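You operate a simulated robot arm through the tools that you are given. There is no shell and no other tool. Be economical: measure what you need, move in short steps, check, and stop when the job is done.

You run a simulated two-armed robot. Do the job below in one go: nothing can be reset, and whatever is moved stays where it is left.

Task
Put the yellow pointer cap from the household bench top on the wooden board. Take the blue wire reel from the side worktop and put it on top of the white cup there. Pick up the ring binder marked "bills" from the binder board with one hand, pass it to the other hand and put it on the tin board. Take the standing card on the coffee table and put it away on the tool board. Any order will do. Set down upright: standing card.
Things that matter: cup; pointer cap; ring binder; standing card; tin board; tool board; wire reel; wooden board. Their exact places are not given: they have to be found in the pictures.

Only the result counts: the job must be done as asked and must still hold three seconds after the hand-in. Knocking over, shifting, dropping, spilling or breaking anything else fails it. A push-on lid holds only when it is set on centred and level and pressed home; a screw cap is set on level and turned clockwise until tight.

Robot
Two 7-joint arms with two-finger parallel grippers on one trunk, on a base that drives. Base frame: it is fixed to the floor where the robot stands at the start and does not move with it; the origin is under the middle of the robot, x ahead of it, y to its left, z up. Readings come in mm, degrees, newtons and seconds.
The left shoulder is at the start at [50, 177, 1029], the right one opposite. With the tool pointing down near the work surface each hand reaches from about 100 to 620 mm from the robot's upright axis, wherever it stands, measured 20 degrees to its own side. Places, roughly: cup (11x8x8 cm) [1000, -2000, 900]; pointer cap [750, -250, 750]; ring binder [3750, -2000, 1250]; standing card [6250, 1750, 500]; tin board [3600, -2000, 1600]; tool board [3600, -2000, 800]; wire reel [1000, -2000, 750]; wooden board (30x17 cm) [2940, 3460, 760]. Payload 3.43 kg a hand.
The tool frame of a hand sits at the grasp point between the pads (the TCP): z along the fingers, y along the line on which they close. The tips reach 34 mm beyond it. Largest opening 128 mm; finger width 24, thickness 12; the body of the gripper, 48 by 130 mm, starts 96 mm behind the TCP.
Orientation is that of the tool frame in the base frame, as a unit quaternion [x, y, z, w]. With the fingers straight down and closing along the base's y, the tool's x points along the base's -x, its y along +y and its z along -z.

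Tools
- The arms move only by the tool nudge_tool. It takes "left_deltas", "right_deltas" or both (then of equal length, played together; a hand with none holds still); each is a list of rows, each a list of 7 numbers: the shift along the base's x, y, z in mm, then the turn, a rotation vector about the base's x, y, z in degrees, then the finger opening in mm, from 0 to 128. In form: [[dx, dy, dz, rx, ry, rz, jaw], ...]. A call has 1 to 10 rows; each row is the pose to reach, as a shift and turn from the pose commanded when the call began. Each row takes 0.2 s and may step no farther than 50 mm and 8.6 degrees from the row before; otherwise, or with a gripper value out of range, the whole call is refused. A pose out of reach is approached as far as the arm can. The call stops where the force on the tool passes 40 N (or 10 N more than at its start, if that is more) or the arm is blocked; 0.2 s more then pass. Each finger travels about 108 mm/s and halts on what it meets, pressing with about 42 N; the grip force reading is that of the motor and also rises with nothing between the fingers. The clock runs only during rows and for 0.2 s after the last one: add rows that repeat a pose to give the fingers time. The reply holds the time, the measured pose of the TCP, the force on the tool along the base axes, the opening and the grip force, in the units named above and with some noise, with the torque about the TCP (base axes, N m) and any sound that the robot's microphone picked up, and new pictures: "show" is both (left out), scene, wrist or none (wrist: the cameras of the hands that moved).
- Cameras (640 x 400 px; columns grow to the right, rows downward): "scene" is now at [164.1, -22.7, 1215.6]; the picture's right is [-0.25, -0.97, 0.00], its down [-0.34, 0.09, -0.94] and it looks along [0.91, -0.23, -0.35] (base axes); focal length 224 px, centre (320, 200). "left" rides on the left gripper at [76, 11, -160] in its tool frame; the picture's right is [-0.15, 0.99, 0.00], its down [-0.88, -0.13, -0.46] and it looks along [-0.45, -0.07, 0.89] (tool axes); focal length 234 px, centre (320, 200). "right" rides on the right gripper at [76, -11, -160] in its tool frame; the picture's right is [0.15, 0.99, 0.00], its down [-0.88, 0.13, -0.46] and it looks along [-0.45, 0.07, 0.89] (tool axes); focal length 234 px, centre (320, 200).
- slide_trunk(by): slides the trunk up (or, below 0, down) by that many mm; the arms and the scene camera ride with it, the base frame stays. It gives what a move gives, with no picture.
- steer(legs): drives the robot by 1 to 6 legs, each [ahead, turn to the left] in mm and degrees, along the robot's own axes; the way and the turn of a leg run together, so that a leg with both is an arc; at most 1500 mm and 180 degrees a leg. The arms and the cameras ride along, it lands a little off, and it stops where it bumps. It gives what a move gives, and a new picture of the scene camera.
- pan_tilt(pan, tilt): turns the head with the scene camera to pan (to the left, within 80 degrees either way) and tilt (down, from -29 to 69), counted from straight ahead of the robot. It gives what a move gives, and a new picture of the scene camera.
- probe_pixels(camera, pixels): there is no depth. For up to 12 entries [column, row, z] of the newest picture of that camera ("zoom" is the newest enlarged one), the place [x, y] in the base frame at which the ray of that pixel passes the height z, good to about 3 mm. It takes no simulated time.
- enlarge(camera, box): a new picture of the part [left, top, right, bottom] of that camera's present view, enlarged. It takes no simulated time.
- close_job(): hands the job in; it is judged then, once.

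Go step by step. Measure first, check grasps and placings, and put right what went wrong. The budget is 110 turns and 260 pictures, counting those below and the enlarged ones. Unless the task says otherwise, let go and move clear before handing in.

The tools are called after "Call:" by a JSON object that holds its "name" and its "arguments". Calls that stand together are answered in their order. nudge_tool: Moves the arms, as the interface text tells. Its arguments: {"type":"object","properties":{"left_deltas":{"type":"array","items":{"type":"array","items":{"type":"number"}}},"right_deltas":{"type":"array","items":{"type":"array","items":{"type":"number"}}},"show":{"type":"string","enum":["both","scene","wrist","none"]}},"required":[]} The other tools are called the same way: slide_trunk (by) slides the trunk up or down; steer (legs) drives the base; pan_tilt (pan, tilt) turns the head that bears the scene camera; probe_pixels (camera, pixels) gives the place at which the rays of pixels pass given heights; enlarge (camera, box) takes an enlarged picture of a part of a camera's view; close_job () hands the job in.

At the start:

```text
t: 0.0
left_position: [298.1, 66.2, 1103.4]
left_tcp_rot: [0.002, 1.0, 0.0, -0.001]
left_force: [0.3, 0.0, -0.5]
left_torque: [-0.03, -0.03, 0.01]
left_gripper_width: 128.0
left_gripper_force: 0.1
right_position: [291.5, -231.1, 997.3]
right_tcp_rot: [0.002, 1.0, 0.0, 0.0]
right_force: [-0.5, 0.3, -0.3]
right_torque: [0.0, -0.01, -0.03]
right_gripper_width: 127.9
right_gripper_force: 0.0
trunk travel left (down, up): [-200.0, 201.0]
robot x, y, heading: [-2.7, 1.3, -0.1]
head pan, tilt: [-14.4, 20.6]
```

scene: 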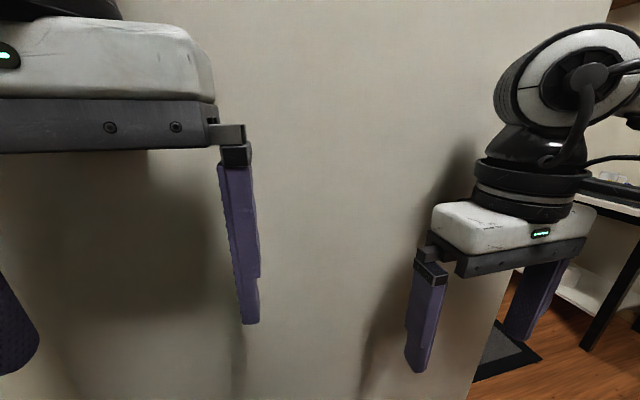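
right: 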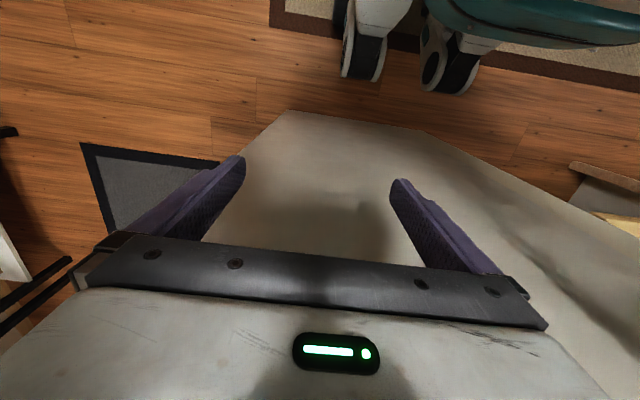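
left: 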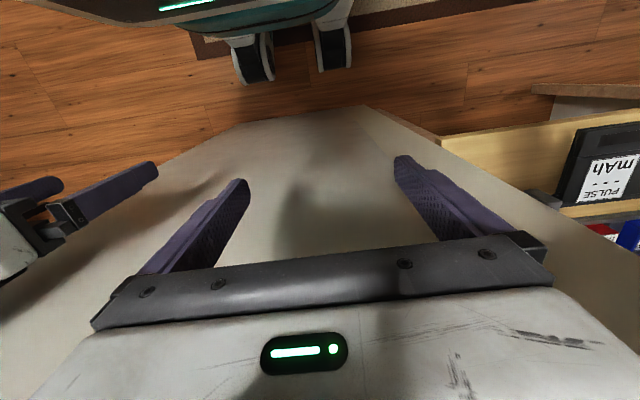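

The scene picture shows a wall-like panel right ahead and the arms in front. I look around with the head first.

Call:
{"name": "pan_tilt", "arguments": {"pan": -70, "tilt": 15}}

Call:
{"name": "pan_tilt", "arguments": {"pan": 60, "tilt": 15}}

Call:
{"name": "pan_tilt", "arguments": {"pan": 0, "tilt": 30}}

```text
t: 1.2
left_position: [296.8, 65.0, 1104.1]
left_tcp_rot: [0.001, 1.0, 0.0, 0.0]
left_force: [0.5, -0.5, -0.7]
left_torque: [-0.02, 0.03, 0.0]
left_gripper_width: 128.0
left_gripper_force: 0.1
right_position: [292.7, -231.0, 998.0]
right_tcp_rot: [0.002, 1.0, 0.0, 0.0]
right_force: [0.5, 0.8, 0.0]
right_torque: [0.0, 0.0, 0.0]
right_gripper_width: 127.9
right_gripper_force: 0.0
trunk travel left (down, up): [-200.0, 201.0]
robot x, y, heading: [-2.8, -0.2, 0.0]
head pan, tilt: [-70.0, 15.0]
```

scene: 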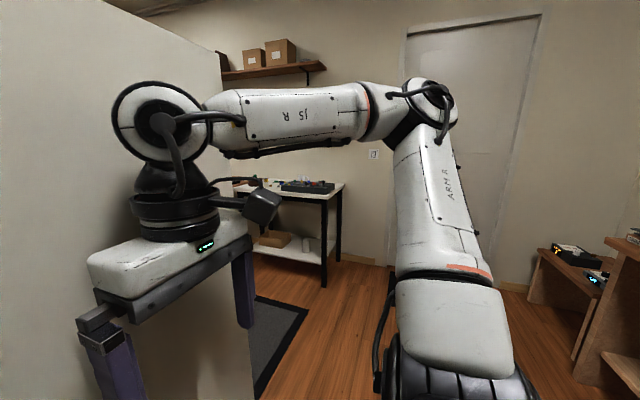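

```text
t: 3.4
left_position: [297.9, 65.0, 1103.5]
left_tcp_rot: [0.002, 1.0, 0.001, 0.0]
left_force: [0.1, -0.4, -0.7]
left_torque: [-0.01, -0.01, -0.02]
left_gripper_width: 127.9
left_gripper_force: 0.1
right_position: [293.3, -231.1, 997.0]
right_tcp_rot: [0.002, 1.0, 0.001, 0.0]
right_force: [0.6, 0.0, 0.5]
right_torque: [-0.01, -0.03, -0.02]
right_gripper_width: 128.0
right_gripper_force: 0.0
trunk travel left (down, up): [-200.0, 201.0]
robot x, y, heading: [1.3, -0.5, 0.1]
head pan, tilt: [60.0, 15.0]
```

scene: 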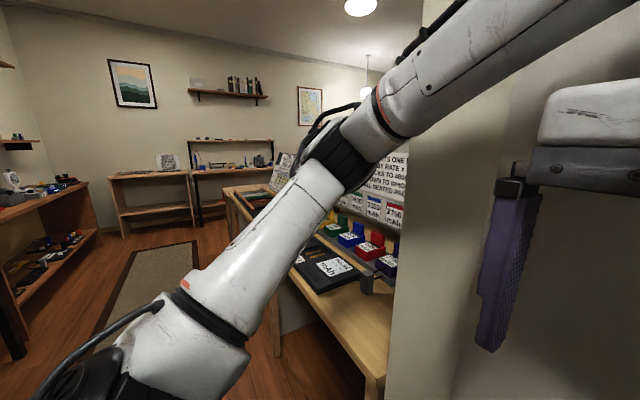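

```text
t: 4.7
left_position: [297.8, 65.2, 1104.9]
left_tcp_rot: [0.002, 1.0, -0.001, 0.0]
left_force: [-0.1, -0.6, -0.6]
left_torque: [-0.01, 0.03, -0.03]
left_gripper_width: 128.1
left_gripper_force: 0.0
right_position: [291.8, -230.1, 997.5]
right_tcp_rot: [0.001, 1.0, -0.001, -0.001]
right_force: [-0.6, 0.3, 0.2]
right_torque: [0.01, 0.01, -0.02]
right_gripper_width: 127.9
right_gripper_force: 0.0
trunk travel left (down, up): [-200.0, 201.0]
robot x, y, heading: [-1.6, -0.9, -0.2]
head pan, tilt: [0.0, 30.0]
```

scene: 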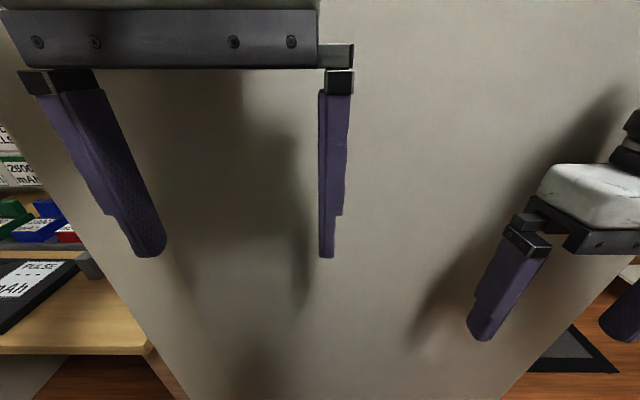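

A wall panel stands at about x=360 just ahead of me (its floor line shows at row 112 of the right wrist view). I look further back on both sides before reversing.

Call:
{"name": "pan_tilt", "arguments": {"pan": 80, "tilt": 25}}

Call:
{"name": "pan_tilt", "arguments": {"pan": -80, "tilt": 25}}

Call:
{"name": "probe_pixels", "arguments": {"camera": "right", "pixels": [[285, 112, 0], [425, 130, 0], [240, 165, 0], [80, 142, 0], [275, 25, 0], [600, 170, 700]]}}

```text
t: 6.2
left_position: [298.3, 65.0, 1104.7]
left_tcp_rot: [0.002, 1.0, 0.0, 0.0]
left_force: [-0.2, 0.3, 0.5]
left_torque: [0.01, -0.02, -0.02]
left_gripper_width: 127.9
left_gripper_force: 0.1
right_position: [293.0, -230.4, 998.2]
right_tcp_rot: [0.001, 1.0, 0.0, 0.0]
right_force: [-0.1, 0.1, -0.2]
right_torque: [-0.03, 0.01, 0.0]
right_gripper_width: 127.9
right_gripper_force: 0.0
trunk travel left (down, up): [-200.0, 201.0]
robot x, y, heading: [0.3, 0.5, 0.2]
head pan, tilt: [80.0, 25.0]
```

scene: 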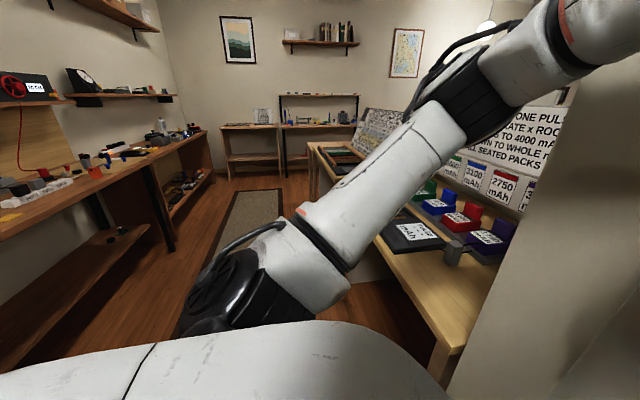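

```text
t: 8.7
left_position: [296.9, 65.0, 1104.6]
left_tcp_rot: [0.002, 1.0, 0.0, -0.001]
left_force: [0.4, 0.2, -0.7]
left_torque: [0.0, 0.01, -0.03]
left_gripper_width: 127.8
left_gripper_force: 0.0
right_position: [292.9, -230.6, 996.8]
right_tcp_rot: [0.002, 1.0, 0.0, 0.0]
right_force: [-0.2, -0.3, 0.2]
right_torque: [0.02, 0.01, 0.02]
right_gripper_width: 128.0
right_gripper_force: 0.1
trunk travel left (down, up): [-200.0, 201.0]
robot x, y, heading: [-1.9, 3.2, 0.1]
head pan, tilt: [-80.0, 25.0]
```

scene: 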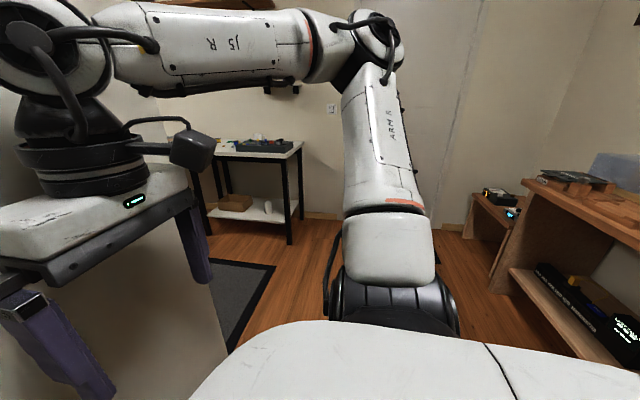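

```text
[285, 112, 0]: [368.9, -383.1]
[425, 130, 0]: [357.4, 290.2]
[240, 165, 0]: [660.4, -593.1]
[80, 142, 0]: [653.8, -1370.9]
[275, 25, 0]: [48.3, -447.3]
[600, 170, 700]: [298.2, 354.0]
```

The wall ends near y=-380 on the right; benches run along x≈-880 behind me, so there is room. I back up 350 and turn right.

Call:
{"name": "pan_tilt", "arguments": {"pan": 0, "tilt": 15}}

Call:
{"name": "steer", "arguments": {"legs": [[-350, 0], [0, -60]]}}

```text
t: 10.2
left_position: [297.1, 66.4, 1103.0]
left_tcp_rot: [0.003, 1.0, 0.0, 0.0]
left_force: [0.0, 0.0, 1.3]
left_torque: [0.0, -0.02, 0.01]
left_gripper_width: 128.0
left_gripper_force: 0.0
right_position: [291.7, -230.4, 997.5]
right_tcp_rot: [0.002, 1.0, 0.001, 0.0]
right_force: [-0.6, 0.2, 0.3]
right_torque: [-0.04, 0.01, 0.01]
right_gripper_width: 127.8
right_gripper_force: 0.0
trunk travel left (down, up): [-200.0, 201.0]
robot x, y, heading: [1.5, -2.3, 0.1]
head pan, tilt: [0.0, 15.0]
```

scene: 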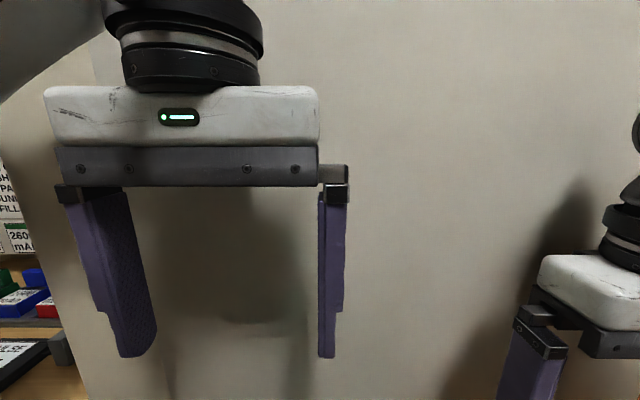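

```text
t: 15.1
left_position: [-140.9, -222.0, 1104.6]
left_tcp_rot: [0.496, 0.868, 0.0, 0.001]
left_force: [0.5, 0.2, 0.0]
left_torque: [0.01, 0.04, 0.02]
left_gripper_width: 128.0
left_gripper_force: 0.1
right_position: [-397.8, -369.6, 997.8]
right_tcp_rot: [0.496, 0.869, 0.0, 0.0]
right_force: [1.0, 0.6, 0.4]
right_torque: [-0.04, -0.02, 0.04]
right_gripper_width: 128.1
right_gripper_force: 0.1
trunk travel left (down, up): [-200.0, 201.0]
robot x, y, heading: [-348.2, -2.6, -59.5]
head pan, tilt: [0.0, 15.0]
```

scene: 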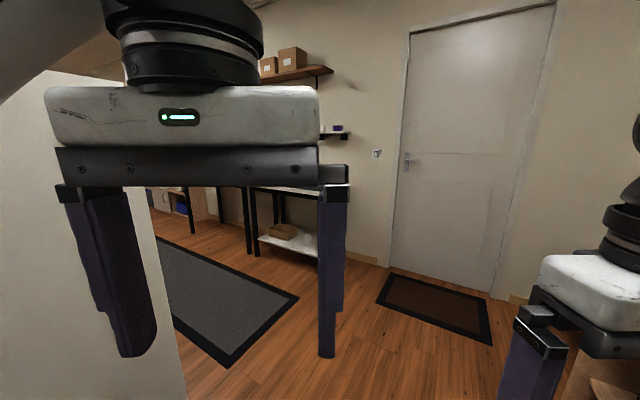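

The floor to the right is free (door mat at (430,300), side worktop at (290,200)). I turn further right and go past the wall's end.

Call:
{"name": "steer", "arguments": {"legs": [[0, -25], [1000, 0], [0, 50]]}}

```text
t: 23.8
left_position: [21.0, -1118.6, 1105.1]
left_tcp_rot: [0.312, 0.95, 0.0, -0.001]
left_force: [0.3, 0.4, -0.3]
left_torque: [-0.03, -0.01, 0.02]
left_gripper_width: 127.8
left_gripper_force: 0.1
right_position: [-158.2, -1353.6, 997.0]
right_tcp_rot: [0.311, 0.95, 0.001, 0.0]
right_force: [-0.3, -0.5, -1.0]
right_torque: [0.0, -0.04, 0.02]
right_gripper_width: 127.9
right_gripper_force: 0.0
trunk travel left (down, up): [-200.0, 201.0]
robot x, y, heading: [-258.2, -993.4, -36.3]
head pan, tilt: [0.0, 15.0]
```

scene: 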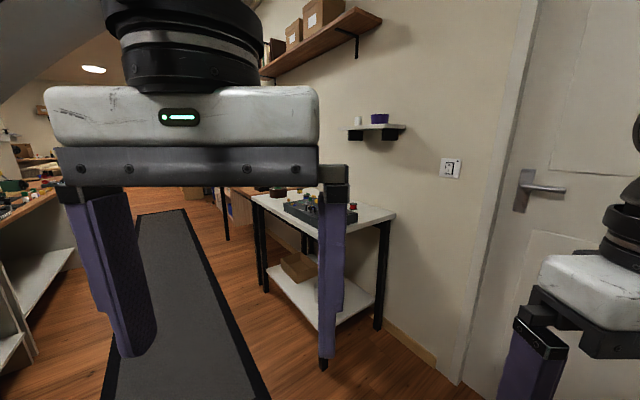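

The left hand blocks the view; I move both hands outward. A small wall shelf with a white thing at (358,120) shows above the worktop.

Call:
{"name": "nudge_tool", "arguments": {"left_deltas": [[29, 40, 0, 0, 0, 0, 128], [58, 80, 0, 0, 0, 0, 128], [87, 120, 0, 0, 0, 0, 128], [116, 160, 0, 0, 0, 0, 128], [130, 180, 0, 0, 0, 0, 128]], "right_deltas": [[-15, -20, 0, 0, 0, 0, 128], [-30, -40, 0, 0, 0, 0, 128], [-45, -60, 0, 0, 0, 0, 128], [-50, -70, 0, 0, 0, 0, 128], [-50, -70, 0, 0, 0, 0, 128]], "show": "scene"}}

Call:
{"name": "pan_tilt", "arguments": {"pan": 30, "tilt": 15}}

```text
t: 24.9
left_position: [150.9, -936.9, 1102.9]
left_tcp_rot: [0.312, 0.95, 0.0, 0.0]
left_force: [-0.1, -0.9, -0.1]
left_torque: [0.0, -0.04, 0.01]
left_gripper_width: 128.0
left_gripper_force: 0.1
right_position: [-207.0, -1423.5, 999.6]
right_tcp_rot: [0.312, 0.95, 0.0, 0.0]
right_force: [0.3, 0.0, 1.0]
right_torque: [-0.01, 0.02, -0.02]
right_gripper_width: 128.0
right_gripper_force: 0.1
trunk travel left (down, up): [-200.0, 201.0]
robot x, y, heading: [-258.8, -997.0, -36.1]
head pan, tilt: [0.0, 15.0]
```

scene: 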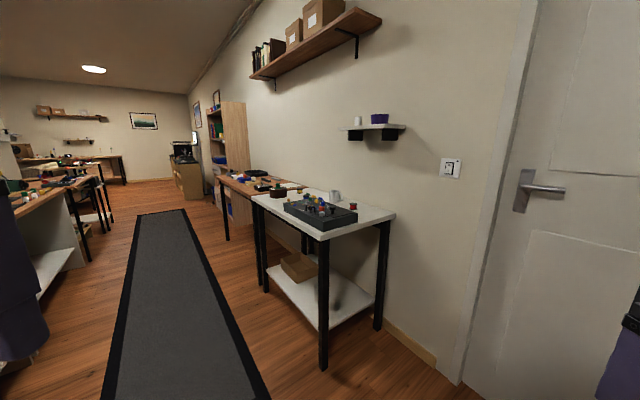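

```text
t: 25.9
left_position: [151.1, -936.4, 1103.3]
left_tcp_rot: [0.311, 0.95, 0.0, 0.0]
left_force: [0.1, 0.0, 0.1]
left_torque: [-0.01, 0.03, 0.02]
left_gripper_width: 128.3
left_gripper_force: 0.0
right_position: [-207.1, -1425.0, 998.5]
right_tcp_rot: [0.312, 0.95, 0.0, 0.0]
right_force: [-0.2, 0.3, 0.6]
right_torque: [0.02, -0.01, -0.02]
right_gripper_width: 128.1
right_gripper_force: 0.1
trunk travel left (down, up): [-200.0, 201.0]
robot x, y, heading: [-260.2, -993.3, -36.1]
head pan, tilt: [30.0, 15.0]
```

scene: 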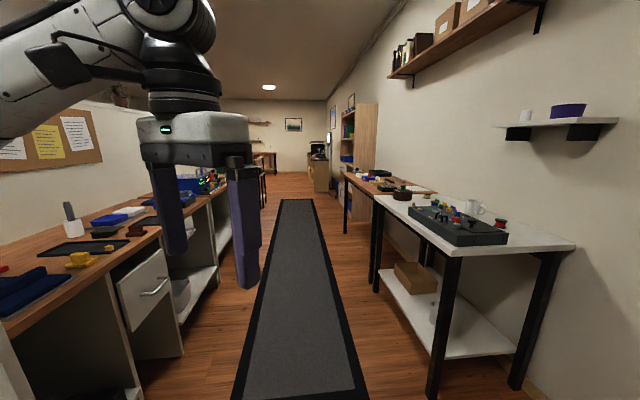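

The household bench is on the left (yellow item at (80,260)) and the side worktop on the right (white cup near (473,207)). I zoom on both.

Call:
{"name": "enlarge", "arguments": {"camera": "scene", "box": [370, 160, 590, 280]}}

Call:
{"name": "probe_pixels", "arguments": {"camera": "scene", "pixels": [[374, 198, 750], [459, 255, 750], [575, 247, 750], [473, 213, 750], [80, 262, 750], [185, 352, 0], [429, 398, 0], [190, 200, 750], [500, 220, 750], [518, 388, 0]]}}

Call:
{"name": "enlarge", "arguments": {"camera": "scene", "box": [0, 180, 240, 330]}}

```text
2.91 times, centred on (480, 220) of scene
```

zoom: 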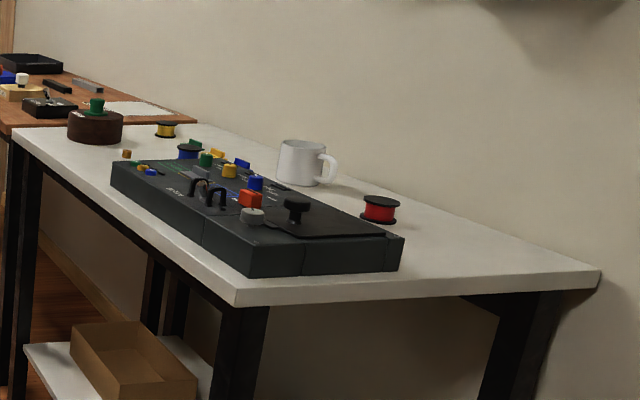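

```text
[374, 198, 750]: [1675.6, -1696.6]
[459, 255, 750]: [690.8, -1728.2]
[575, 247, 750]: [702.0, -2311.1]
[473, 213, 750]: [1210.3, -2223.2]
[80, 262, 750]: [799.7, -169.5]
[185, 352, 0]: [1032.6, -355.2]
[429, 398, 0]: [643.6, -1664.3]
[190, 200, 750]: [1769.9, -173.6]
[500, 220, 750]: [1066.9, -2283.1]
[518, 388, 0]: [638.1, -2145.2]
```

```text
2.67 times, centred on (120, 255) of scene
```

zoom: 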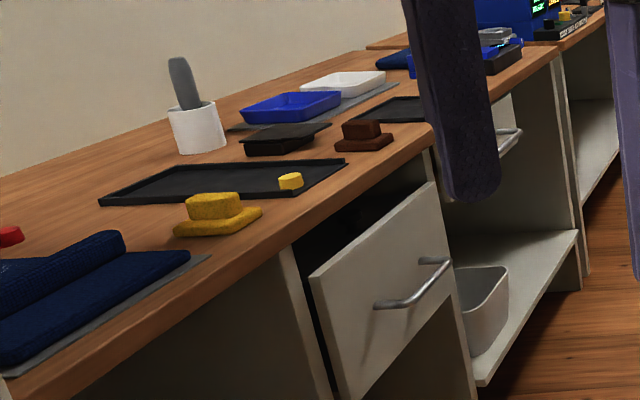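

Table corner is near (690,-1728); cup beyond. I drive down the aisle and turn to face the side worktop.

Call:
{"name": "steer", "arguments": {"legs": [[0, 25], [1350, 0], [0, -79]]}}

Call:
{"name": "pan_tilt", "arguments": {"pan": 0, "tilt": 35}}

```text
t: 37.5
left_position: [1389.4, -1558.1, 1104.2]
left_tcp_rot: [0.708, 0.706, 0.0, 0.0]
left_force: [0.4, 1.6, -0.7]
left_torque: [-0.01, -0.04, 0.0]
left_gripper_width: 127.7
left_gripper_force: 0.2
right_position: [784.0, -1555.0, 999.2]
right_tcp_rot: [0.708, 0.706, -0.001, -0.001]
right_force: [0.4, 0.6, 0.7]
right_torque: [0.02, 0.0, 0.01]
right_gripper_width: 128.1
right_gripper_force: 0.0
trunk travel left (down, up): [-200.0, 201.0]
robot x, y, heading: [1099.1, -1260.3, -90.1]
head pan, tilt: [30.0, 15.0]
```

scene: 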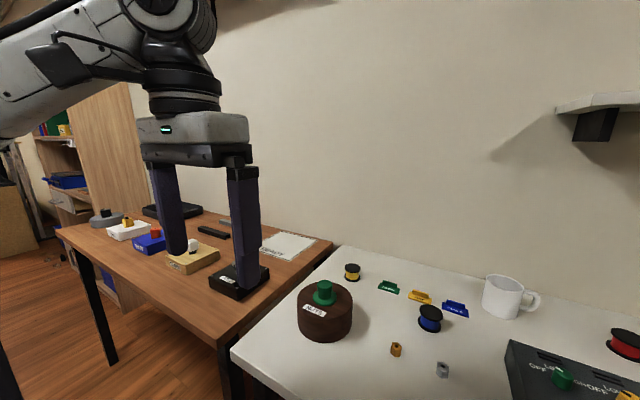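

```text
t: 38.4
left_position: [1388.6, -1558.0, 1103.6]
left_tcp_rot: [0.709, 0.706, 0.0, 0.0]
left_force: [0.1, 0.0, 0.0]
left_torque: [0.03, 0.04, 0.01]
left_gripper_width: 127.8
left_gripper_force: 0.0
right_position: [785.0, -1555.2, 999.8]
right_tcp_rot: [0.708, 0.706, 0.0, 0.0]
right_force: [0.4, 0.0, -0.5]
right_torque: [-0.02, 0.01, -0.01]
right_gripper_width: 127.9
right_gripper_force: 0.1
trunk travel left (down, up): [-200.0, 201.0]
robot x, y, heading: [1099.3, -1258.6, -89.9]
head pan, tilt: [0.0, 35.0]
```

scene: 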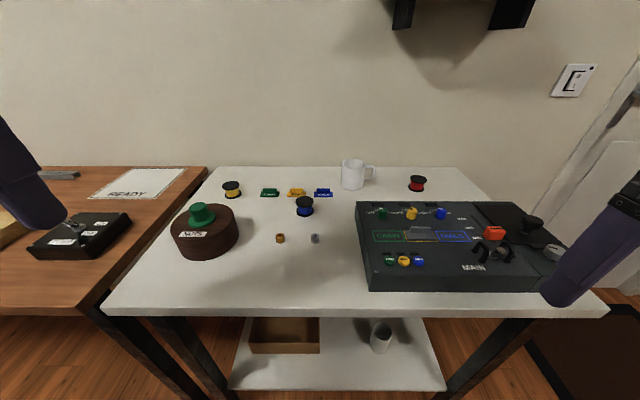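

The blue reel is at (305,207), the white cup at (353,174). I get the table height by comparing rays, probing corner and objects at several heights, then raising the trunk.

Call:
{"name": "probe_pixels", "arguments": {"camera": "scene", "pixels": [[305, 214, 750], [305, 214, 800], [353, 188, 750], [353, 188, 800], [102, 307, 750], [102, 307, 800], [238, 168, 750], [450, 168, 750]]}}

Call:
{"name": "slide_trunk", "arguments": {"by": 150}}

Call:
{"name": "pan_tilt", "arguments": {"pan": 0, "tilt": 42}}

```text
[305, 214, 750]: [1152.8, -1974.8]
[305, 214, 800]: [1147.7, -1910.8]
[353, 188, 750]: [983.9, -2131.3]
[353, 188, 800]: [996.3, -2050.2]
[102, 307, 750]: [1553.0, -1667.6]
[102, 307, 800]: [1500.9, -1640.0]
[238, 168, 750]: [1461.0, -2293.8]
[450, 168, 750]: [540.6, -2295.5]
```

```text
t: 40.2
left_position: [1389.9, -1558.5, 1253.0]
left_tcp_rot: [0.709, 0.705, 0.0, 0.0]
left_force: [-0.2, 0.5, 0.1]
left_torque: [0.0, 0.02, 0.01]
left_gripper_width: 128.1
left_gripper_force: 0.0
right_position: [784.1, -1555.4, 1149.5]
right_tcp_rot: [0.709, 0.706, 0.0, 0.0]
right_force: [1.2, -0.6, -0.7]
right_torque: [0.03, 0.02, 0.01]
right_gripper_width: 127.9
right_gripper_force: 0.0
trunk travel left (down, up): [-350.0, 51.0]
robot x, y, heading: [1105.0, -1260.2, -90.2]
head pan, tilt: [0.0, 35.0]
```

```text
t: 40.9
left_position: [1389.5, -1557.1, 1253.1]
left_tcp_rot: [0.709, 0.705, -0.001, 0.001]
left_force: [-0.8, 0.1, -0.7]
left_torque: [0.01, 0.02, 0.02]
left_gripper_width: 128.0
left_gripper_force: 0.0
right_position: [784.2, -1553.7, 1148.8]
right_tcp_rot: [0.709, 0.706, 0.0, 0.001]
right_force: [0.8, -1.1, -0.2]
right_torque: [-0.01, 0.02, -0.03]
right_gripper_width: 128.1
right_gripper_force: 0.2
trunk travel left (down, up): [-350.0, 51.0]
robot x, y, heading: [1098.2, -1261.6, -90.1]
head pan, tilt: [0.0, 42.0]
```

scene: 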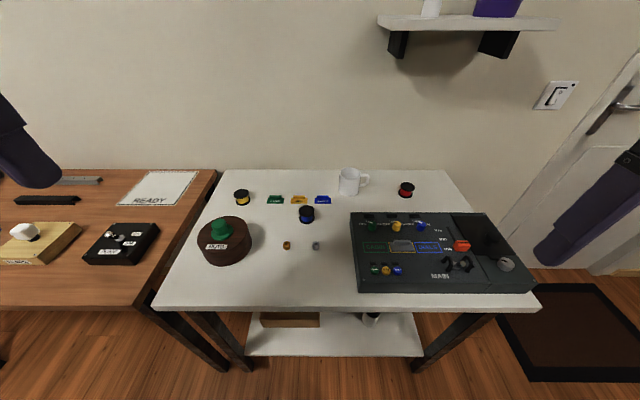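

Call:
{"name": "probe_pixels", "arguments": {"camera": "scene", "pixels": [[307, 221, 750], [307, 221, 800], [349, 194, 750], [349, 194, 800], [155, 304, 750], [155, 304, 800]]}}

Call:
{"name": "enlarge", "arguments": {"camera": "scene", "box": [220, 150, 440, 270]}}

```text
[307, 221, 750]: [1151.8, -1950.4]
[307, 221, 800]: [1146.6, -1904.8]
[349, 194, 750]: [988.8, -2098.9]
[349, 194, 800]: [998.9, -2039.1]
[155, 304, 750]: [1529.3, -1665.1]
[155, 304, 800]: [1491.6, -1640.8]
```

```text
2.91 times, centred on (330, 210) of scene
```

zoom: 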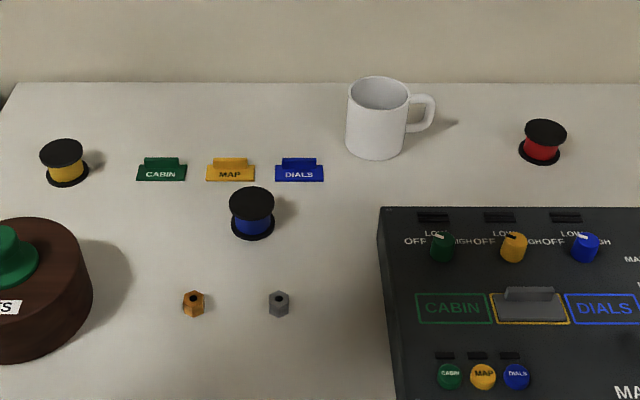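

Comparing both heights puts the worktop at about z=820: reel near (1145,-1890), cup near (1003,-2050). I edge forward and bring the right hand's camera over the reel and cup.

Call:
{"name": "steer", "arguments": {"legs": [[60, 0]]}}

Call:
{"name": "nudge_tool", "arguments": {"right_deltas": [[40, -20, 0, 0, 0, 0, 90], [80, -40, 0, 0, 0, 0, 90], [120, -60, 0, 0, 0, 0, 90], [160, -90, 0, 0, 0, 0, 90], [200, -120, 0, 0, 0, 0, 90], [240, -150, 0, 0, 0, 0, 90], [280, -170, 0, 0, 0, 0, 90], [310, -190, 0, 0, 0, 0, 90]]}}

```text
t: 41.8
left_position: [1389.1, -1617.0, 1252.3]
left_tcp_rot: [0.709, 0.705, 0.0, -0.001]
left_force: [0.1, -1.1, -0.4]
left_torque: [0.04, 0.01, -0.01]
left_gripper_width: 128.0
left_gripper_force: 0.1
right_position: [784.0, -1613.9, 1148.4]
right_tcp_rot: [0.708, 0.706, 0.0, 0.0]
right_force: [-0.2, -0.1, -0.3]
right_torque: [0.02, -0.01, 0.0]
right_gripper_width: 127.9
right_gripper_force: 0.1
trunk travel left (down, up): [-350.0, 51.0]
robot x, y, heading: [1102.6, -1319.2, -90.1]
head pan, tilt: [0.0, 42.0]
```

scene: 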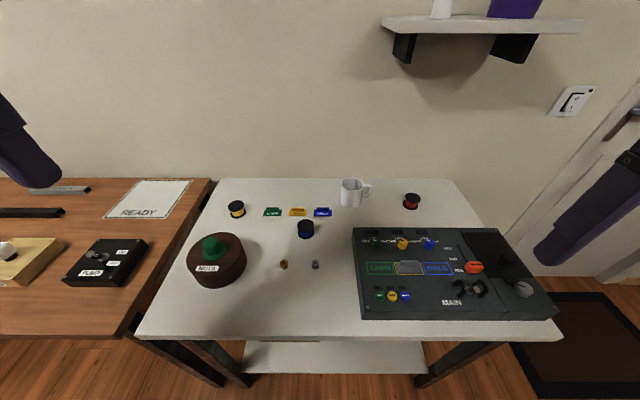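

```text
t: 43.6
left_position: [1389.5, -1615.9, 1253.9]
left_tcp_rot: [0.709, 0.705, -0.001, -0.001]
left_force: [-0.2, -0.2, -0.9]
left_torque: [-0.01, -0.01, 0.0]
left_gripper_width: 127.9
left_gripper_force: 0.0
right_position: [970.4, -1735.5, 1137.7]
right_tcp_rot: [0.709, 0.705, 0.0, 0.0]
right_force: [0.3, 0.2, -0.1]
right_torque: [-0.02, -0.04, 0.01]
right_gripper_width: 90.1
right_gripper_force: 0.0
right hand out of reach, approached as far as the arm can: row 5, 6, 7, 8
trunk travel left (down, up): [-350.0, 51.0]
robot x, y, heading: [1097.4, -1320.3, -90.3]
head pan, tilt: [0.0, 42.0]
```

scene: 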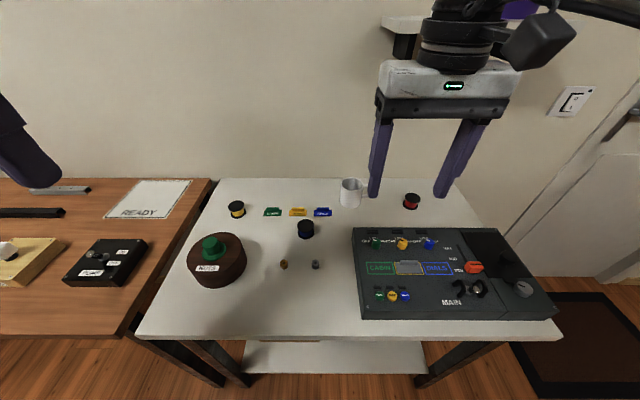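
right: 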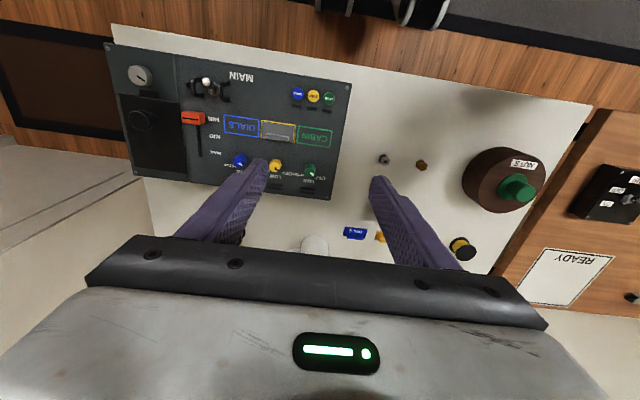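

The straight-down reach is too short at this height; I'll raise the trunk and pitch the tool forward. First I pin the table height using the grey nut seen in both cameras ((315,265) scene, (384,160) right).

Call:
{"name": "probe_pixels", "arguments": {"camera": "scene", "pixels": [[315, 266, 800], [315, 266, 830], [283, 266, 800], [283, 266, 830]]}}

Call:
{"name": "probe_pixels", "arguments": {"camera": "right", "pixels": [[384, 160, 800], [384, 160, 830], [421, 165, 800], [421, 165, 830]]}}

Call:
{"name": "nudge_tool", "arguments": {"right_deltas": [[20, 0, 0, -8, 0, 0, 90], [40, 0, 0, -16, 0, 0, 90], [60, 0, -10, -24, 0, 0, 90], [80, 0, -20, -32, 0, 0, 90], [100, 0, -30, -35, 0, 0, 90], [130, 0, -40, -35, 0, 0, 90], [150, 0, -50, -35, 0, 0, 90]]}}

```text
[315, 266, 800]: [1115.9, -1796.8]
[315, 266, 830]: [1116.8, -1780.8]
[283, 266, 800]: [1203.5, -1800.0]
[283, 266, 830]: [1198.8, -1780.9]
```

```text
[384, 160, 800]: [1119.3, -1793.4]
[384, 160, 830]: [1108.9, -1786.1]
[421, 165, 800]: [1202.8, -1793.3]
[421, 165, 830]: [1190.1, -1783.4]
```

```text
t: 45.2
left_position: [1388.9, -1617.4, 1252.7]
left_tcp_rot: [0.709, 0.705, 0.0, 0.0]
left_force: [0.5, -0.2, 0.0]
left_torque: [-0.05, 0.0, 0.01]
left_gripper_width: 128.0
left_gripper_force: 0.1
right_position: [1006.7, -1749.1, 1121.4]
right_tcp_rot: [0.676, 0.673, -0.212, 0.213]
right_force: [-0.1, 0.4, 0.1]
right_torque: [-0.02, -0.02, -0.01]
right_gripper_width: 90.1
right_gripper_force: 0.1
right hand out of reach, approached as far as the arm can: row 1, 2, 3, 4, 5, 6, 7
trunk travel left (down, up): [-350.0, 51.0]
robot x, y, heading: [1100.0, -1319.0, -89.8]
head pan, tilt: [0.0, 42.0]
```

scene: 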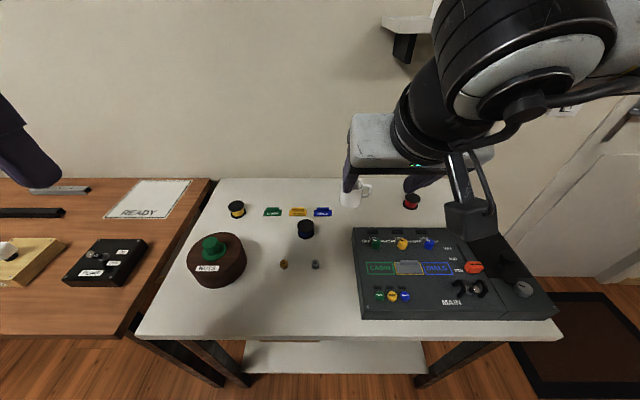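
right: 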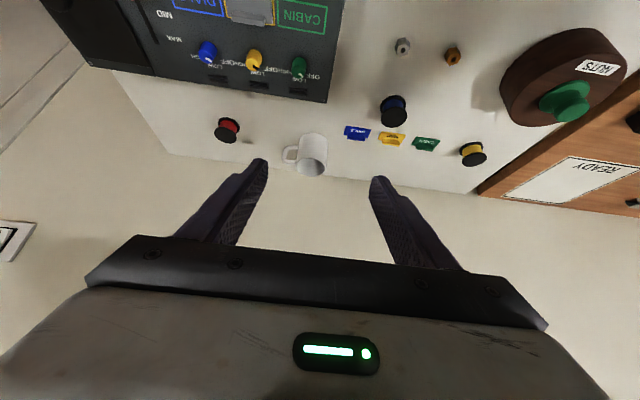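

The nuts triangulate to z≈806, so the table is about z≈798. I zoom on the cup and reel in the wrist view.

Call:
{"name": "enlarge", "arguments": {"camera": "right", "box": [270, 80, 430, 180]}}

Call:
{"name": "probe_pixels", "arguments": {"camera": "right", "pixels": [[393, 99, 800], [393, 118, 840], [315, 168, 880], [309, 137, 800]]}}

Call:
{"name": "probe_pixels", "arguments": {"camera": "scene", "pixels": [[306, 237, 800], [306, 224, 840], [351, 184, 880], [350, 207, 800]]}}

```text
4.00 times, centred on (350, 130) of right
```

zoom: 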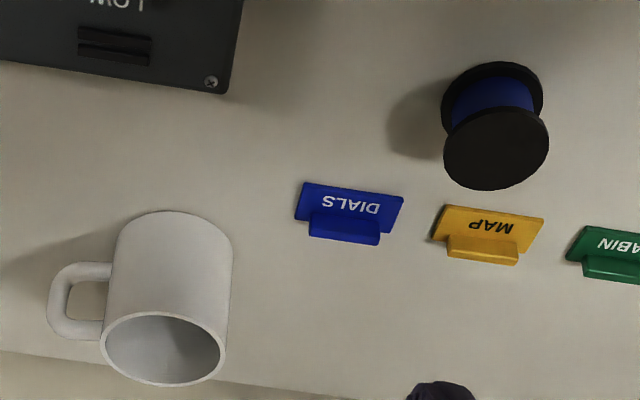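

```text
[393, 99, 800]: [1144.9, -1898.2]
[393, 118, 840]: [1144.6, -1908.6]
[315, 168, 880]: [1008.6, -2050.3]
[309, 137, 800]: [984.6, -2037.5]
```

```text
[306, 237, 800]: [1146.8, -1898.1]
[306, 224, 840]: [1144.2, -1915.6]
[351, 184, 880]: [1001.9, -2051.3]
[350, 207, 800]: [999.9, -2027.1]
```

The cup mouth is open, outer ≈75 mm, reel flange ≈50 mm. Reel centre about (1144,-1914), cup centre about (1000,-2050). I raise the trunk and resync the commanded pose with a safe move.

Call:
{"name": "slide_trunk", "arguments": {"by": 50}}

Call:
{"name": "nudge_tool", "arguments": {"right_deltas": [[0, 0, -40, 0, 0, 0, 90], [0, 0, -80, 0, 0, 0, 90], [0, 0, -120, 0, 0, 0, 90], [0, 0, -120, 0, 0, 0, 90]]}}

```text
t: 46.1
left_position: [1390.4, -1617.5, 1304.1]
left_tcp_rot: [0.709, 0.705, 0.0, 0.0]
left_force: [-0.2, 0.2, -0.2]
left_torque: [-0.02, 0.02, 0.0]
left_gripper_width: 127.9
left_gripper_force: 0.0
right_position: [1005.0, -1747.7, 1171.6]
right_tcp_rot: [0.676, 0.673, -0.212, 0.214]
right_force: [-0.2, -0.3, 0.5]
right_torque: [-0.01, -0.01, -0.02]
right_gripper_width: 90.1
right_gripper_force: 0.0
trunk travel left (down, up): [-400.0, 1.0]
robot x, y, heading: [1099.4, -1321.2, -90.2]
head pan, tilt: [0.0, 42.0]
```

```text
t: 47.1
left_position: [1390.0, -1616.4, 1303.6]
left_tcp_rot: [0.71, 0.704, 0.0, 0.0]
left_force: [-0.1, 0.1, -0.1]
left_torque: [0.01, -0.02, 0.03]
left_gripper_width: 127.7
left_gripper_force: 0.0
right_position: [993.6, -1749.5, 1051.1]
right_tcp_rot: [0.675, 0.674, -0.211, 0.214]
right_force: [-0.1, -0.4, -0.9]
right_torque: [0.0, -0.01, -0.01]
right_gripper_width: 90.2
right_gripper_force: 0.1
right hand out of reach, approached as far as the arm can: row 3, 4
trunk travel left (down, up): [-400.0, 1.0]
robot x, y, heading: [1100.3, -1315.5, -89.9]
head pan, tilt: [0.0, 42.0]
```

scene: 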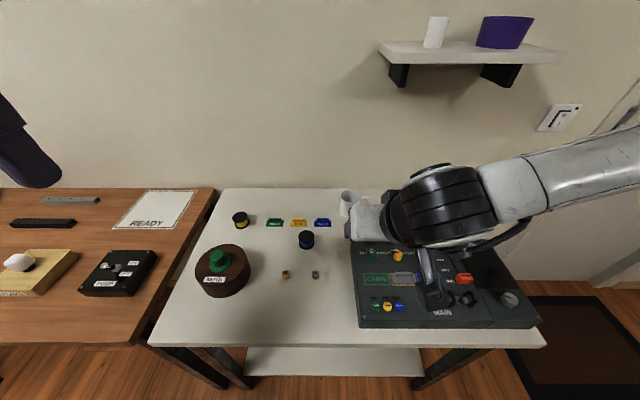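
right: 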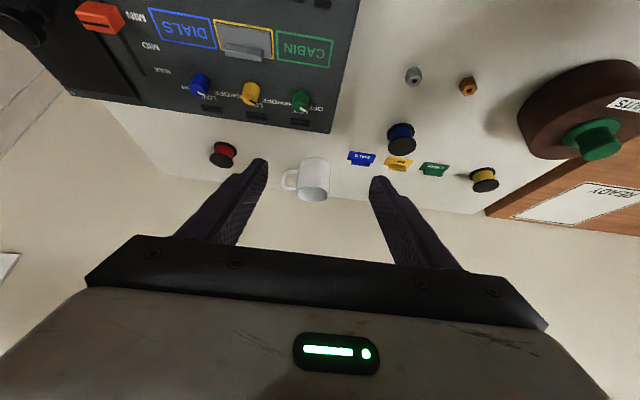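

The arm seems folded at a limit here rather than stretched; I test by extending forward at a safe height.

Call:
{"name": "nudge_tool", "arguments": {"right_deltas": [[0, -40, 0, 0, 0, 0, 90], [0, -80, -10, 0, 0, 0, 90], [0, -120, -20, 0, 0, 0, 90], [0, -150, -30, 0, 0, 0, 90], [30, -150, -30, 0, 0, 0, 90], [60, -150, -30, 0, 0, 0, 90]], "show": "scene"}}

```text
t: 48.5
left_position: [1389.3, -1615.5, 1302.7]
left_tcp_rot: [0.709, 0.705, 0.0, 0.001]
left_force: [-0.3, -1.0, 0.3]
left_torque: [-0.02, 0.05, -0.01]
left_gripper_width: 128.1
left_gripper_force: 0.1
right_position: [971.1, -1865.8, 1048.0]
right_tcp_rot: [0.676, 0.673, -0.212, 0.214]
right_force: [0.0, 0.0, 0.6]
right_torque: [-0.02, 0.01, 0.03]
right_gripper_width: 90.2
right_gripper_force: 0.1
right hand out of reach, approached as far as the arm can: row 2, 3, 4, 5, 6
trunk travel left (down, up): [-400.0, 1.0]
robot x, y, heading: [1102.6, -1318.3, -90.0]
head pan, tilt: [0.0, 42.0]
```

scene: 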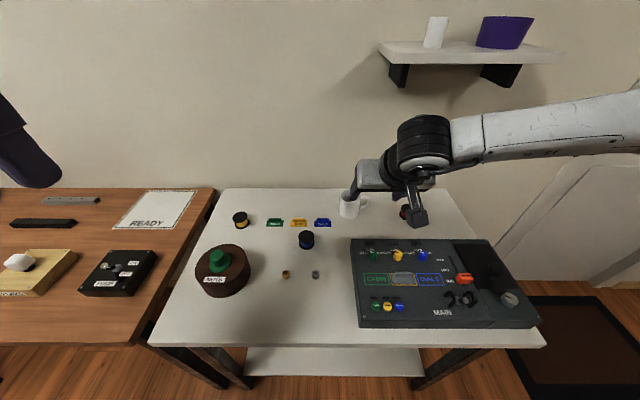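

The right arm is cramped when reaching inward. I turn the base 18° left so that reel and cup lie to the right hand's side (hand stays high, clear of everything).

Call:
{"name": "steer", "arguments": {"legs": [[0, 18]]}}

Call:
{"name": "nudge_tool", "arguments": {"right_deltas": [[0, -20, -30, 0, 0, 0, 90], [0, -40, -60, 0, 0, 0, 90], [0, -60, -90, 0, 0, 0, 90], [0, -60, -90, 0, 0, 0, 90]]}}

```text
t: 49.9
left_position: [1467.1, -1515.6, 1305.0]
left_tcp_rot: [0.593, 0.805, -0.001, -0.001]
left_force: [-0.4, 0.2, 0.8]
left_torque: [0.0, 0.0, -0.01]
left_gripper_width: 128.1
left_gripper_force: 0.1
right_position: [1141.8, -1878.3, 1047.4]
right_tcp_rot: [0.565, 0.768, -0.177, 0.243]
right_force: [-1.0, -0.5, 0.5]
right_torque: [0.02, 0.01, 0.01]
right_gripper_width: 90.3
right_gripper_force: 0.1
trunk travel left (down, up): [-400.0, 1.0]
robot x, y, heading: [1099.4, -1322.8, -72.5]
head pan, tilt: [0.0, 42.0]
```

scene: 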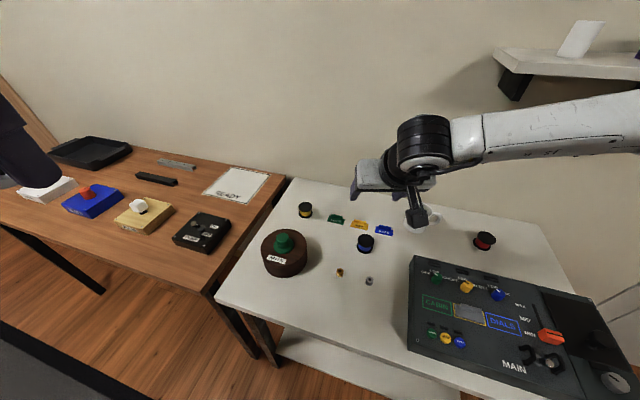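

```text
t: 50.9
left_position: [1465.8, -1514.8, 1303.3]
left_tcp_rot: [0.592, 0.806, 0.0, 0.0]
left_force: [0.2, 0.2, 0.3]
left_torque: [0.0, 0.0, 0.01]
left_gripper_width: 127.9
left_gripper_force: 0.0
right_position: [1103.5, -1926.7, 981.9]
right_tcp_rot: [0.566, 0.768, -0.176, 0.243]
right_force: [-0.5, 0.3, -0.1]
right_torque: [0.02, -0.04, 0.03]
right_gripper_width: 90.0
right_gripper_force: 0.1
right hand out of reach, approached as far as the arm can: row 1, 2, 3, 4
trunk travel left (down, up): [-400.0, 1.0]
robot x, y, heading: [1099.4, -1322.2, -72.5]
head pan, tilt: [0.0, 42.0]
```

scene: 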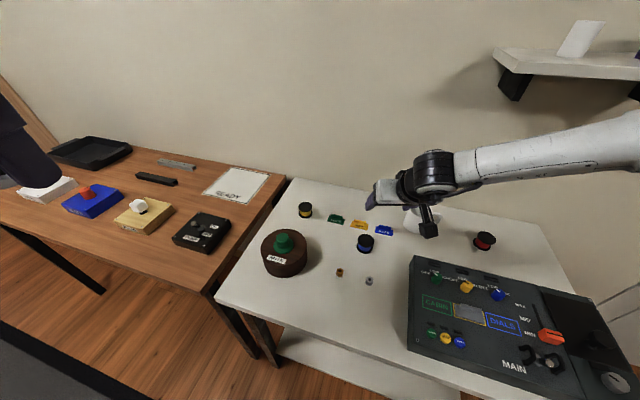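
right: 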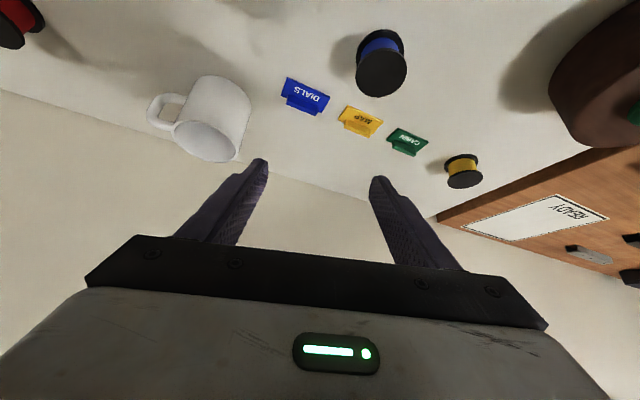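

The hand slides along a boundary that loosens lower down. I descend toward the reel: first to z≈900 above (1144,-1905).

Call:
{"name": "nudge_tool", "arguments": {"right_deltas": [[15, 5, -25, 0, 0, 0, 90], [30, 15, -50, 0, 0, 0, 90], [40, 25, -70, 0, 0, 0, 90], [40, 25, -70, 0, 0, 0, 90]]}}

```text
t: 51.9
left_position: [1466.9, -1516.0, 1303.1]
left_tcp_rot: [0.592, 0.806, 0.0, 0.0]
left_force: [0.0, 0.3, 0.2]
left_torque: [0.0, 0.01, 0.01]
left_gripper_width: 128.0
left_gripper_force: 0.1
right_position: [1092.6, -1890.6, 951.8]
right_tcp_rot: [0.564, 0.769, -0.176, 0.244]
right_force: [-0.1, 0.2, -0.3]
right_torque: [0.04, -0.01, 0.0]
right_gripper_width: 90.3
right_gripper_force: 0.2
right hand out of reach, approached as far as the arm can: row 1, 2, 3, 4
trunk travel left (down, up): [-400.0, 1.0]
robot x, y, heading: [1098.9, -1319.8, -72.3]
head pan, tilt: [0.0, 42.0]
```

scene: 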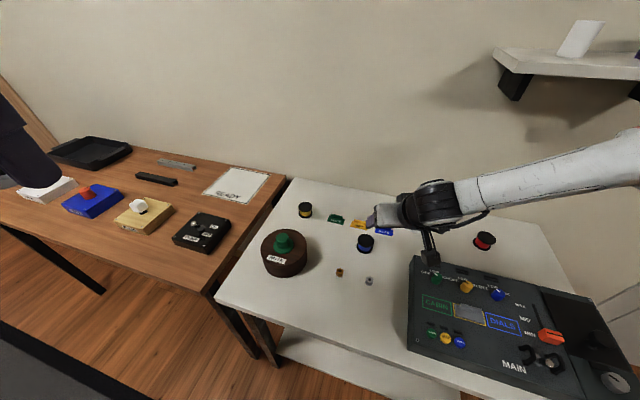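
right: 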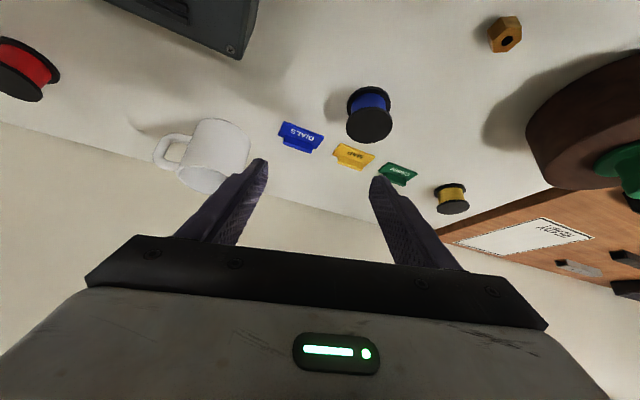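

The elbow is stuck far out to the side, limiting me. I'll back the base off, retract the hand to its comfortable posture, then set it low and forward before driving in.

Call:
{"name": "nudge_tool", "arguments": {"right_deltas": [[-10, 40, 25, 0, 0, 0, 90], [-25, 80, 50, 0, 0, 0, 90], [-40, 125, 60, 8, 2.5, 0, 90], [-55, 170, 60, 16, 5, 0, 90], [-65, 210, 60, 24, 7.5, 0, 90], [-74, 231, 60, 33.4, 10.6, 0, 90], [-74, 231, 60, 33.4, 10.6, 0, 90]], "show": "none"}}

Call:
{"name": "steer", "arguments": {"legs": [[-350, 0]]}}

```text
refused: row 6 steps farther than a row can; nothing moved
```

```text
t: 54.2
left_position: [1361.1, -1185.2, 1302.8]
left_tcp_rot: [0.594, 0.805, 0.0, -0.001]
left_force: [-0.2, 0.3, 0.5]
left_torque: [-0.04, -0.01, -0.05]
left_gripper_width: 127.9
left_gripper_force: 0.1
right_position: [987.3, -1560.7, 951.5]
right_tcp_rot: [0.566, 0.767, -0.177, 0.244]
right_force: [0.7, 0.5, -0.5]
right_torque: [0.02, 0.03, -0.03]
right_gripper_width: 90.0
right_gripper_force: 0.1
trunk travel left (down, up): [-400.0, 1.0]
robot x, y, heading: [995.3, -990.1, -72.3]
head pan, tilt: [0.0, 42.0]
```

scene: 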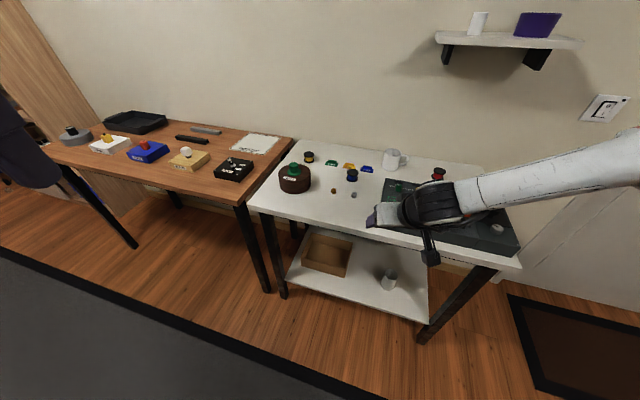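

All things still stand. Now I retract and straighten the right hand.

Call:
{"name": "nudge_tool", "arguments": {"right_deltas": [[-24, 40, 10, 6.7, 2.1, 0, 90], [-48, 80, 20, 13.4, 4.2, 0, 90], [-72, 120, 30, 20, 6.4, 0, 90], [-96, 160, 40, 26.7, 8.5, 0, 90], [-121, 200, 50, 33.4, 10.6, 0, 90], [-121, 214, 50, 33.4, 10.6, 0, 90], [-121, 214, 50, 33.4, 10.6, 0, 90]], "show": "scene"}}

```text
t: 55.8
left_position: [1361.5, -1185.1, 1303.4]
left_tcp_rot: [0.593, 0.805, 0.0, 0.0]
left_force: [-0.4, -0.7, -0.4]
left_torque: [-0.01, -0.02, 0.0]
left_gripper_width: 128.1
left_gripper_force: 0.1
right_position: [867.8, -1344.5, 1002.1]
right_tcp_rot: [0.593, 0.806, 0.001, 0.0]
right_force: [-0.3, 0.2, -0.7]
right_torque: [-0.01, 0.01, 0.01]
right_gripper_width: 89.9
right_gripper_force: 0.0
trunk travel left (down, up): [-400.0, 1.0]
robot x, y, heading: [996.7, -989.3, -72.3]
head pan, tilt: [0.0, 42.0]
```

scene: 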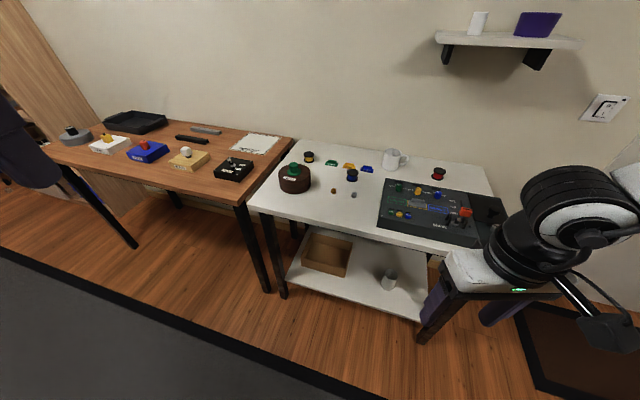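

Reached cleanly. Now down to z≈870 and forward with the tool vertical, all in front of the table.

Call:
{"name": "nudge_tool", "arguments": {"right_deltas": [[0, 0, -45, 0, 0, 0, 90], [0, 0, -90, 0, 0, 0, 90], [0, 0, -132, 0, 0, 0, 90], [13, -42, -132, 0, 0, 0, 90], [26, -84, -132, 0, 0, 0, 90], [39, -126, -132, 0, 0, 0, 90], [52, -168, -132, 0, 0, 0, 90], [65, -210, -132, 0, 0, 0, 90], [78, -240, -132, 0, 0, 0, 90], [78, -240, -132, 0, 0, 0, 90]], "show": "scene"}}

```text
t: 58.0
left_position: [1360.3, -1185.3, 1303.6]
left_tcp_rot: [0.594, 0.805, 0.0, 0.0]
left_force: [0.4, -0.1, 0.6]
left_torque: [-0.02, -0.01, 0.01]
left_gripper_width: 127.8
left_gripper_force: 0.1
right_position: [897.6, -1544.5, 910.0]
right_tcp_rot: [0.593, 0.805, 0.0, 0.001]
right_force: [-0.5, -0.4, -0.9]
right_torque: [0.05, -0.01, -0.01]
right_gripper_width: 89.8
right_gripper_force: 0.0
right hand out of reach, approached as far as the arm can: row 6, 7, 8, 9, 10
trunk travel left (down, up): [-400.0, 1.0]
robot x, y, heading: [997.8, -987.9, -72.8]
head pan, tilt: [0.0, 42.0]
```

scene: 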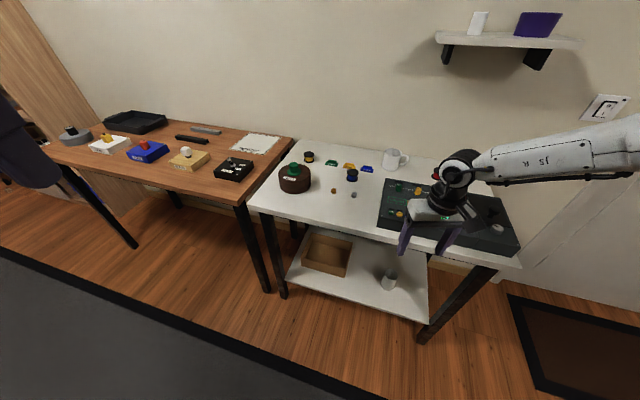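

The arm is simply short here, so pitch plus driving closer is needed (base front is only ~230 mm ahead of the axis). I test the reach with the tool pitched 40° at z≈950.

Call:
{"name": "nudge_tool", "arguments": {"right_deltas": [[0, 0, 10, -7.6, -2.4, 0, 90], [0, 0, 20, -15.2, -4.8, 0, 90], [0, 0, 30, -22.8, -7.2, 0, 90], [6, -19, 40, -30.4, -9.6, 0, 90], [12, -38, 40, -38, -12, 0, 90], [24, -76, 40, -38, -12, 0, 90], [36, -114, 40, -38, -12, 0, 90], [45, -143, 40, -38, -12, 0, 90], [45, -143, 40, -38, -12, 0, 90]], "show": "scene"}}

```text
t: 60.0
left_position: [1360.5, -1186.3, 1303.5]
left_tcp_rot: [0.594, 0.805, 0.0, 0.0]
left_force: [0.7, 0.8, 0.1]
left_torque: [-0.04, -0.01, 0.06]
left_gripper_width: 128.0
left_gripper_force: 0.1
right_position: [936.5, -1685.2, 955.0]
right_tcp_rot: [0.557, 0.757, -0.2, 0.276]
right_force: [0.7, -0.1, 0.5]
right_torque: [0.02, -0.01, -0.03]
right_gripper_width: 90.0
right_gripper_force: 0.0
right hand out of reach, approached as far as the arm can: row 8, 9
trunk travel left (down, up): [-400.0, 1.0]
robot x, y, heading: [998.0, -988.0, -72.4]
head pan, tilt: [0.0, 42.0]
```

scene: 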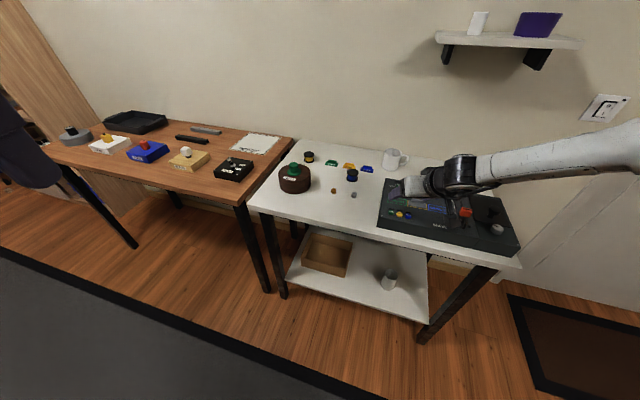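

With 40° pitch the hand reaches 646 mm ahead, 268 right — enough. I drive in to about (1100,-1365).

Call:
{"name": "steer", "arguments": {"legs": [[0, -3], [385, 0], [0, 3]]}}

```text
t: 63.3
left_position: [1465.5, -1554.0, 1304.2]
left_tcp_rot: [0.585, 0.811, -0.002, 0.0]
left_force: [-0.2, -0.9, -0.7]
left_torque: [0.0, 0.02, -0.02]
left_gripper_width: 128.0
left_gripper_force: 0.1
right_position: [1052.3, -2062.0, 955.7]
right_tcp_rot: [0.55, 0.763, -0.198, 0.278]
right_force: [-0.7, 0.0, 0.3]
right_torque: [-0.01, 0.01, 0.01]
right_gripper_width: 90.0
right_gripper_force: 0.0
trunk travel left (down, up): [-400.0, 1.0]
robot x, y, heading: [1097.0, -1364.9, -71.5]
head pan, tilt: [0.0, 42.0]
```

scene: 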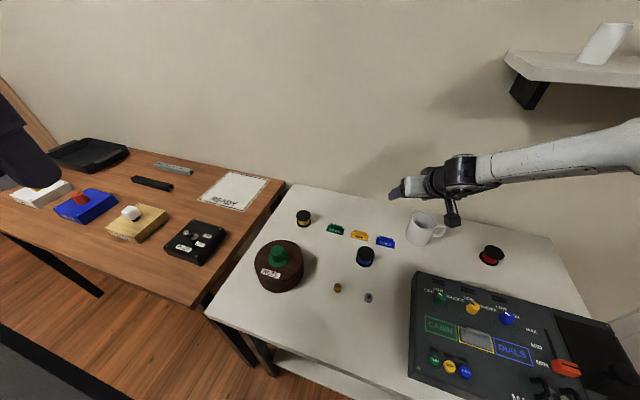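

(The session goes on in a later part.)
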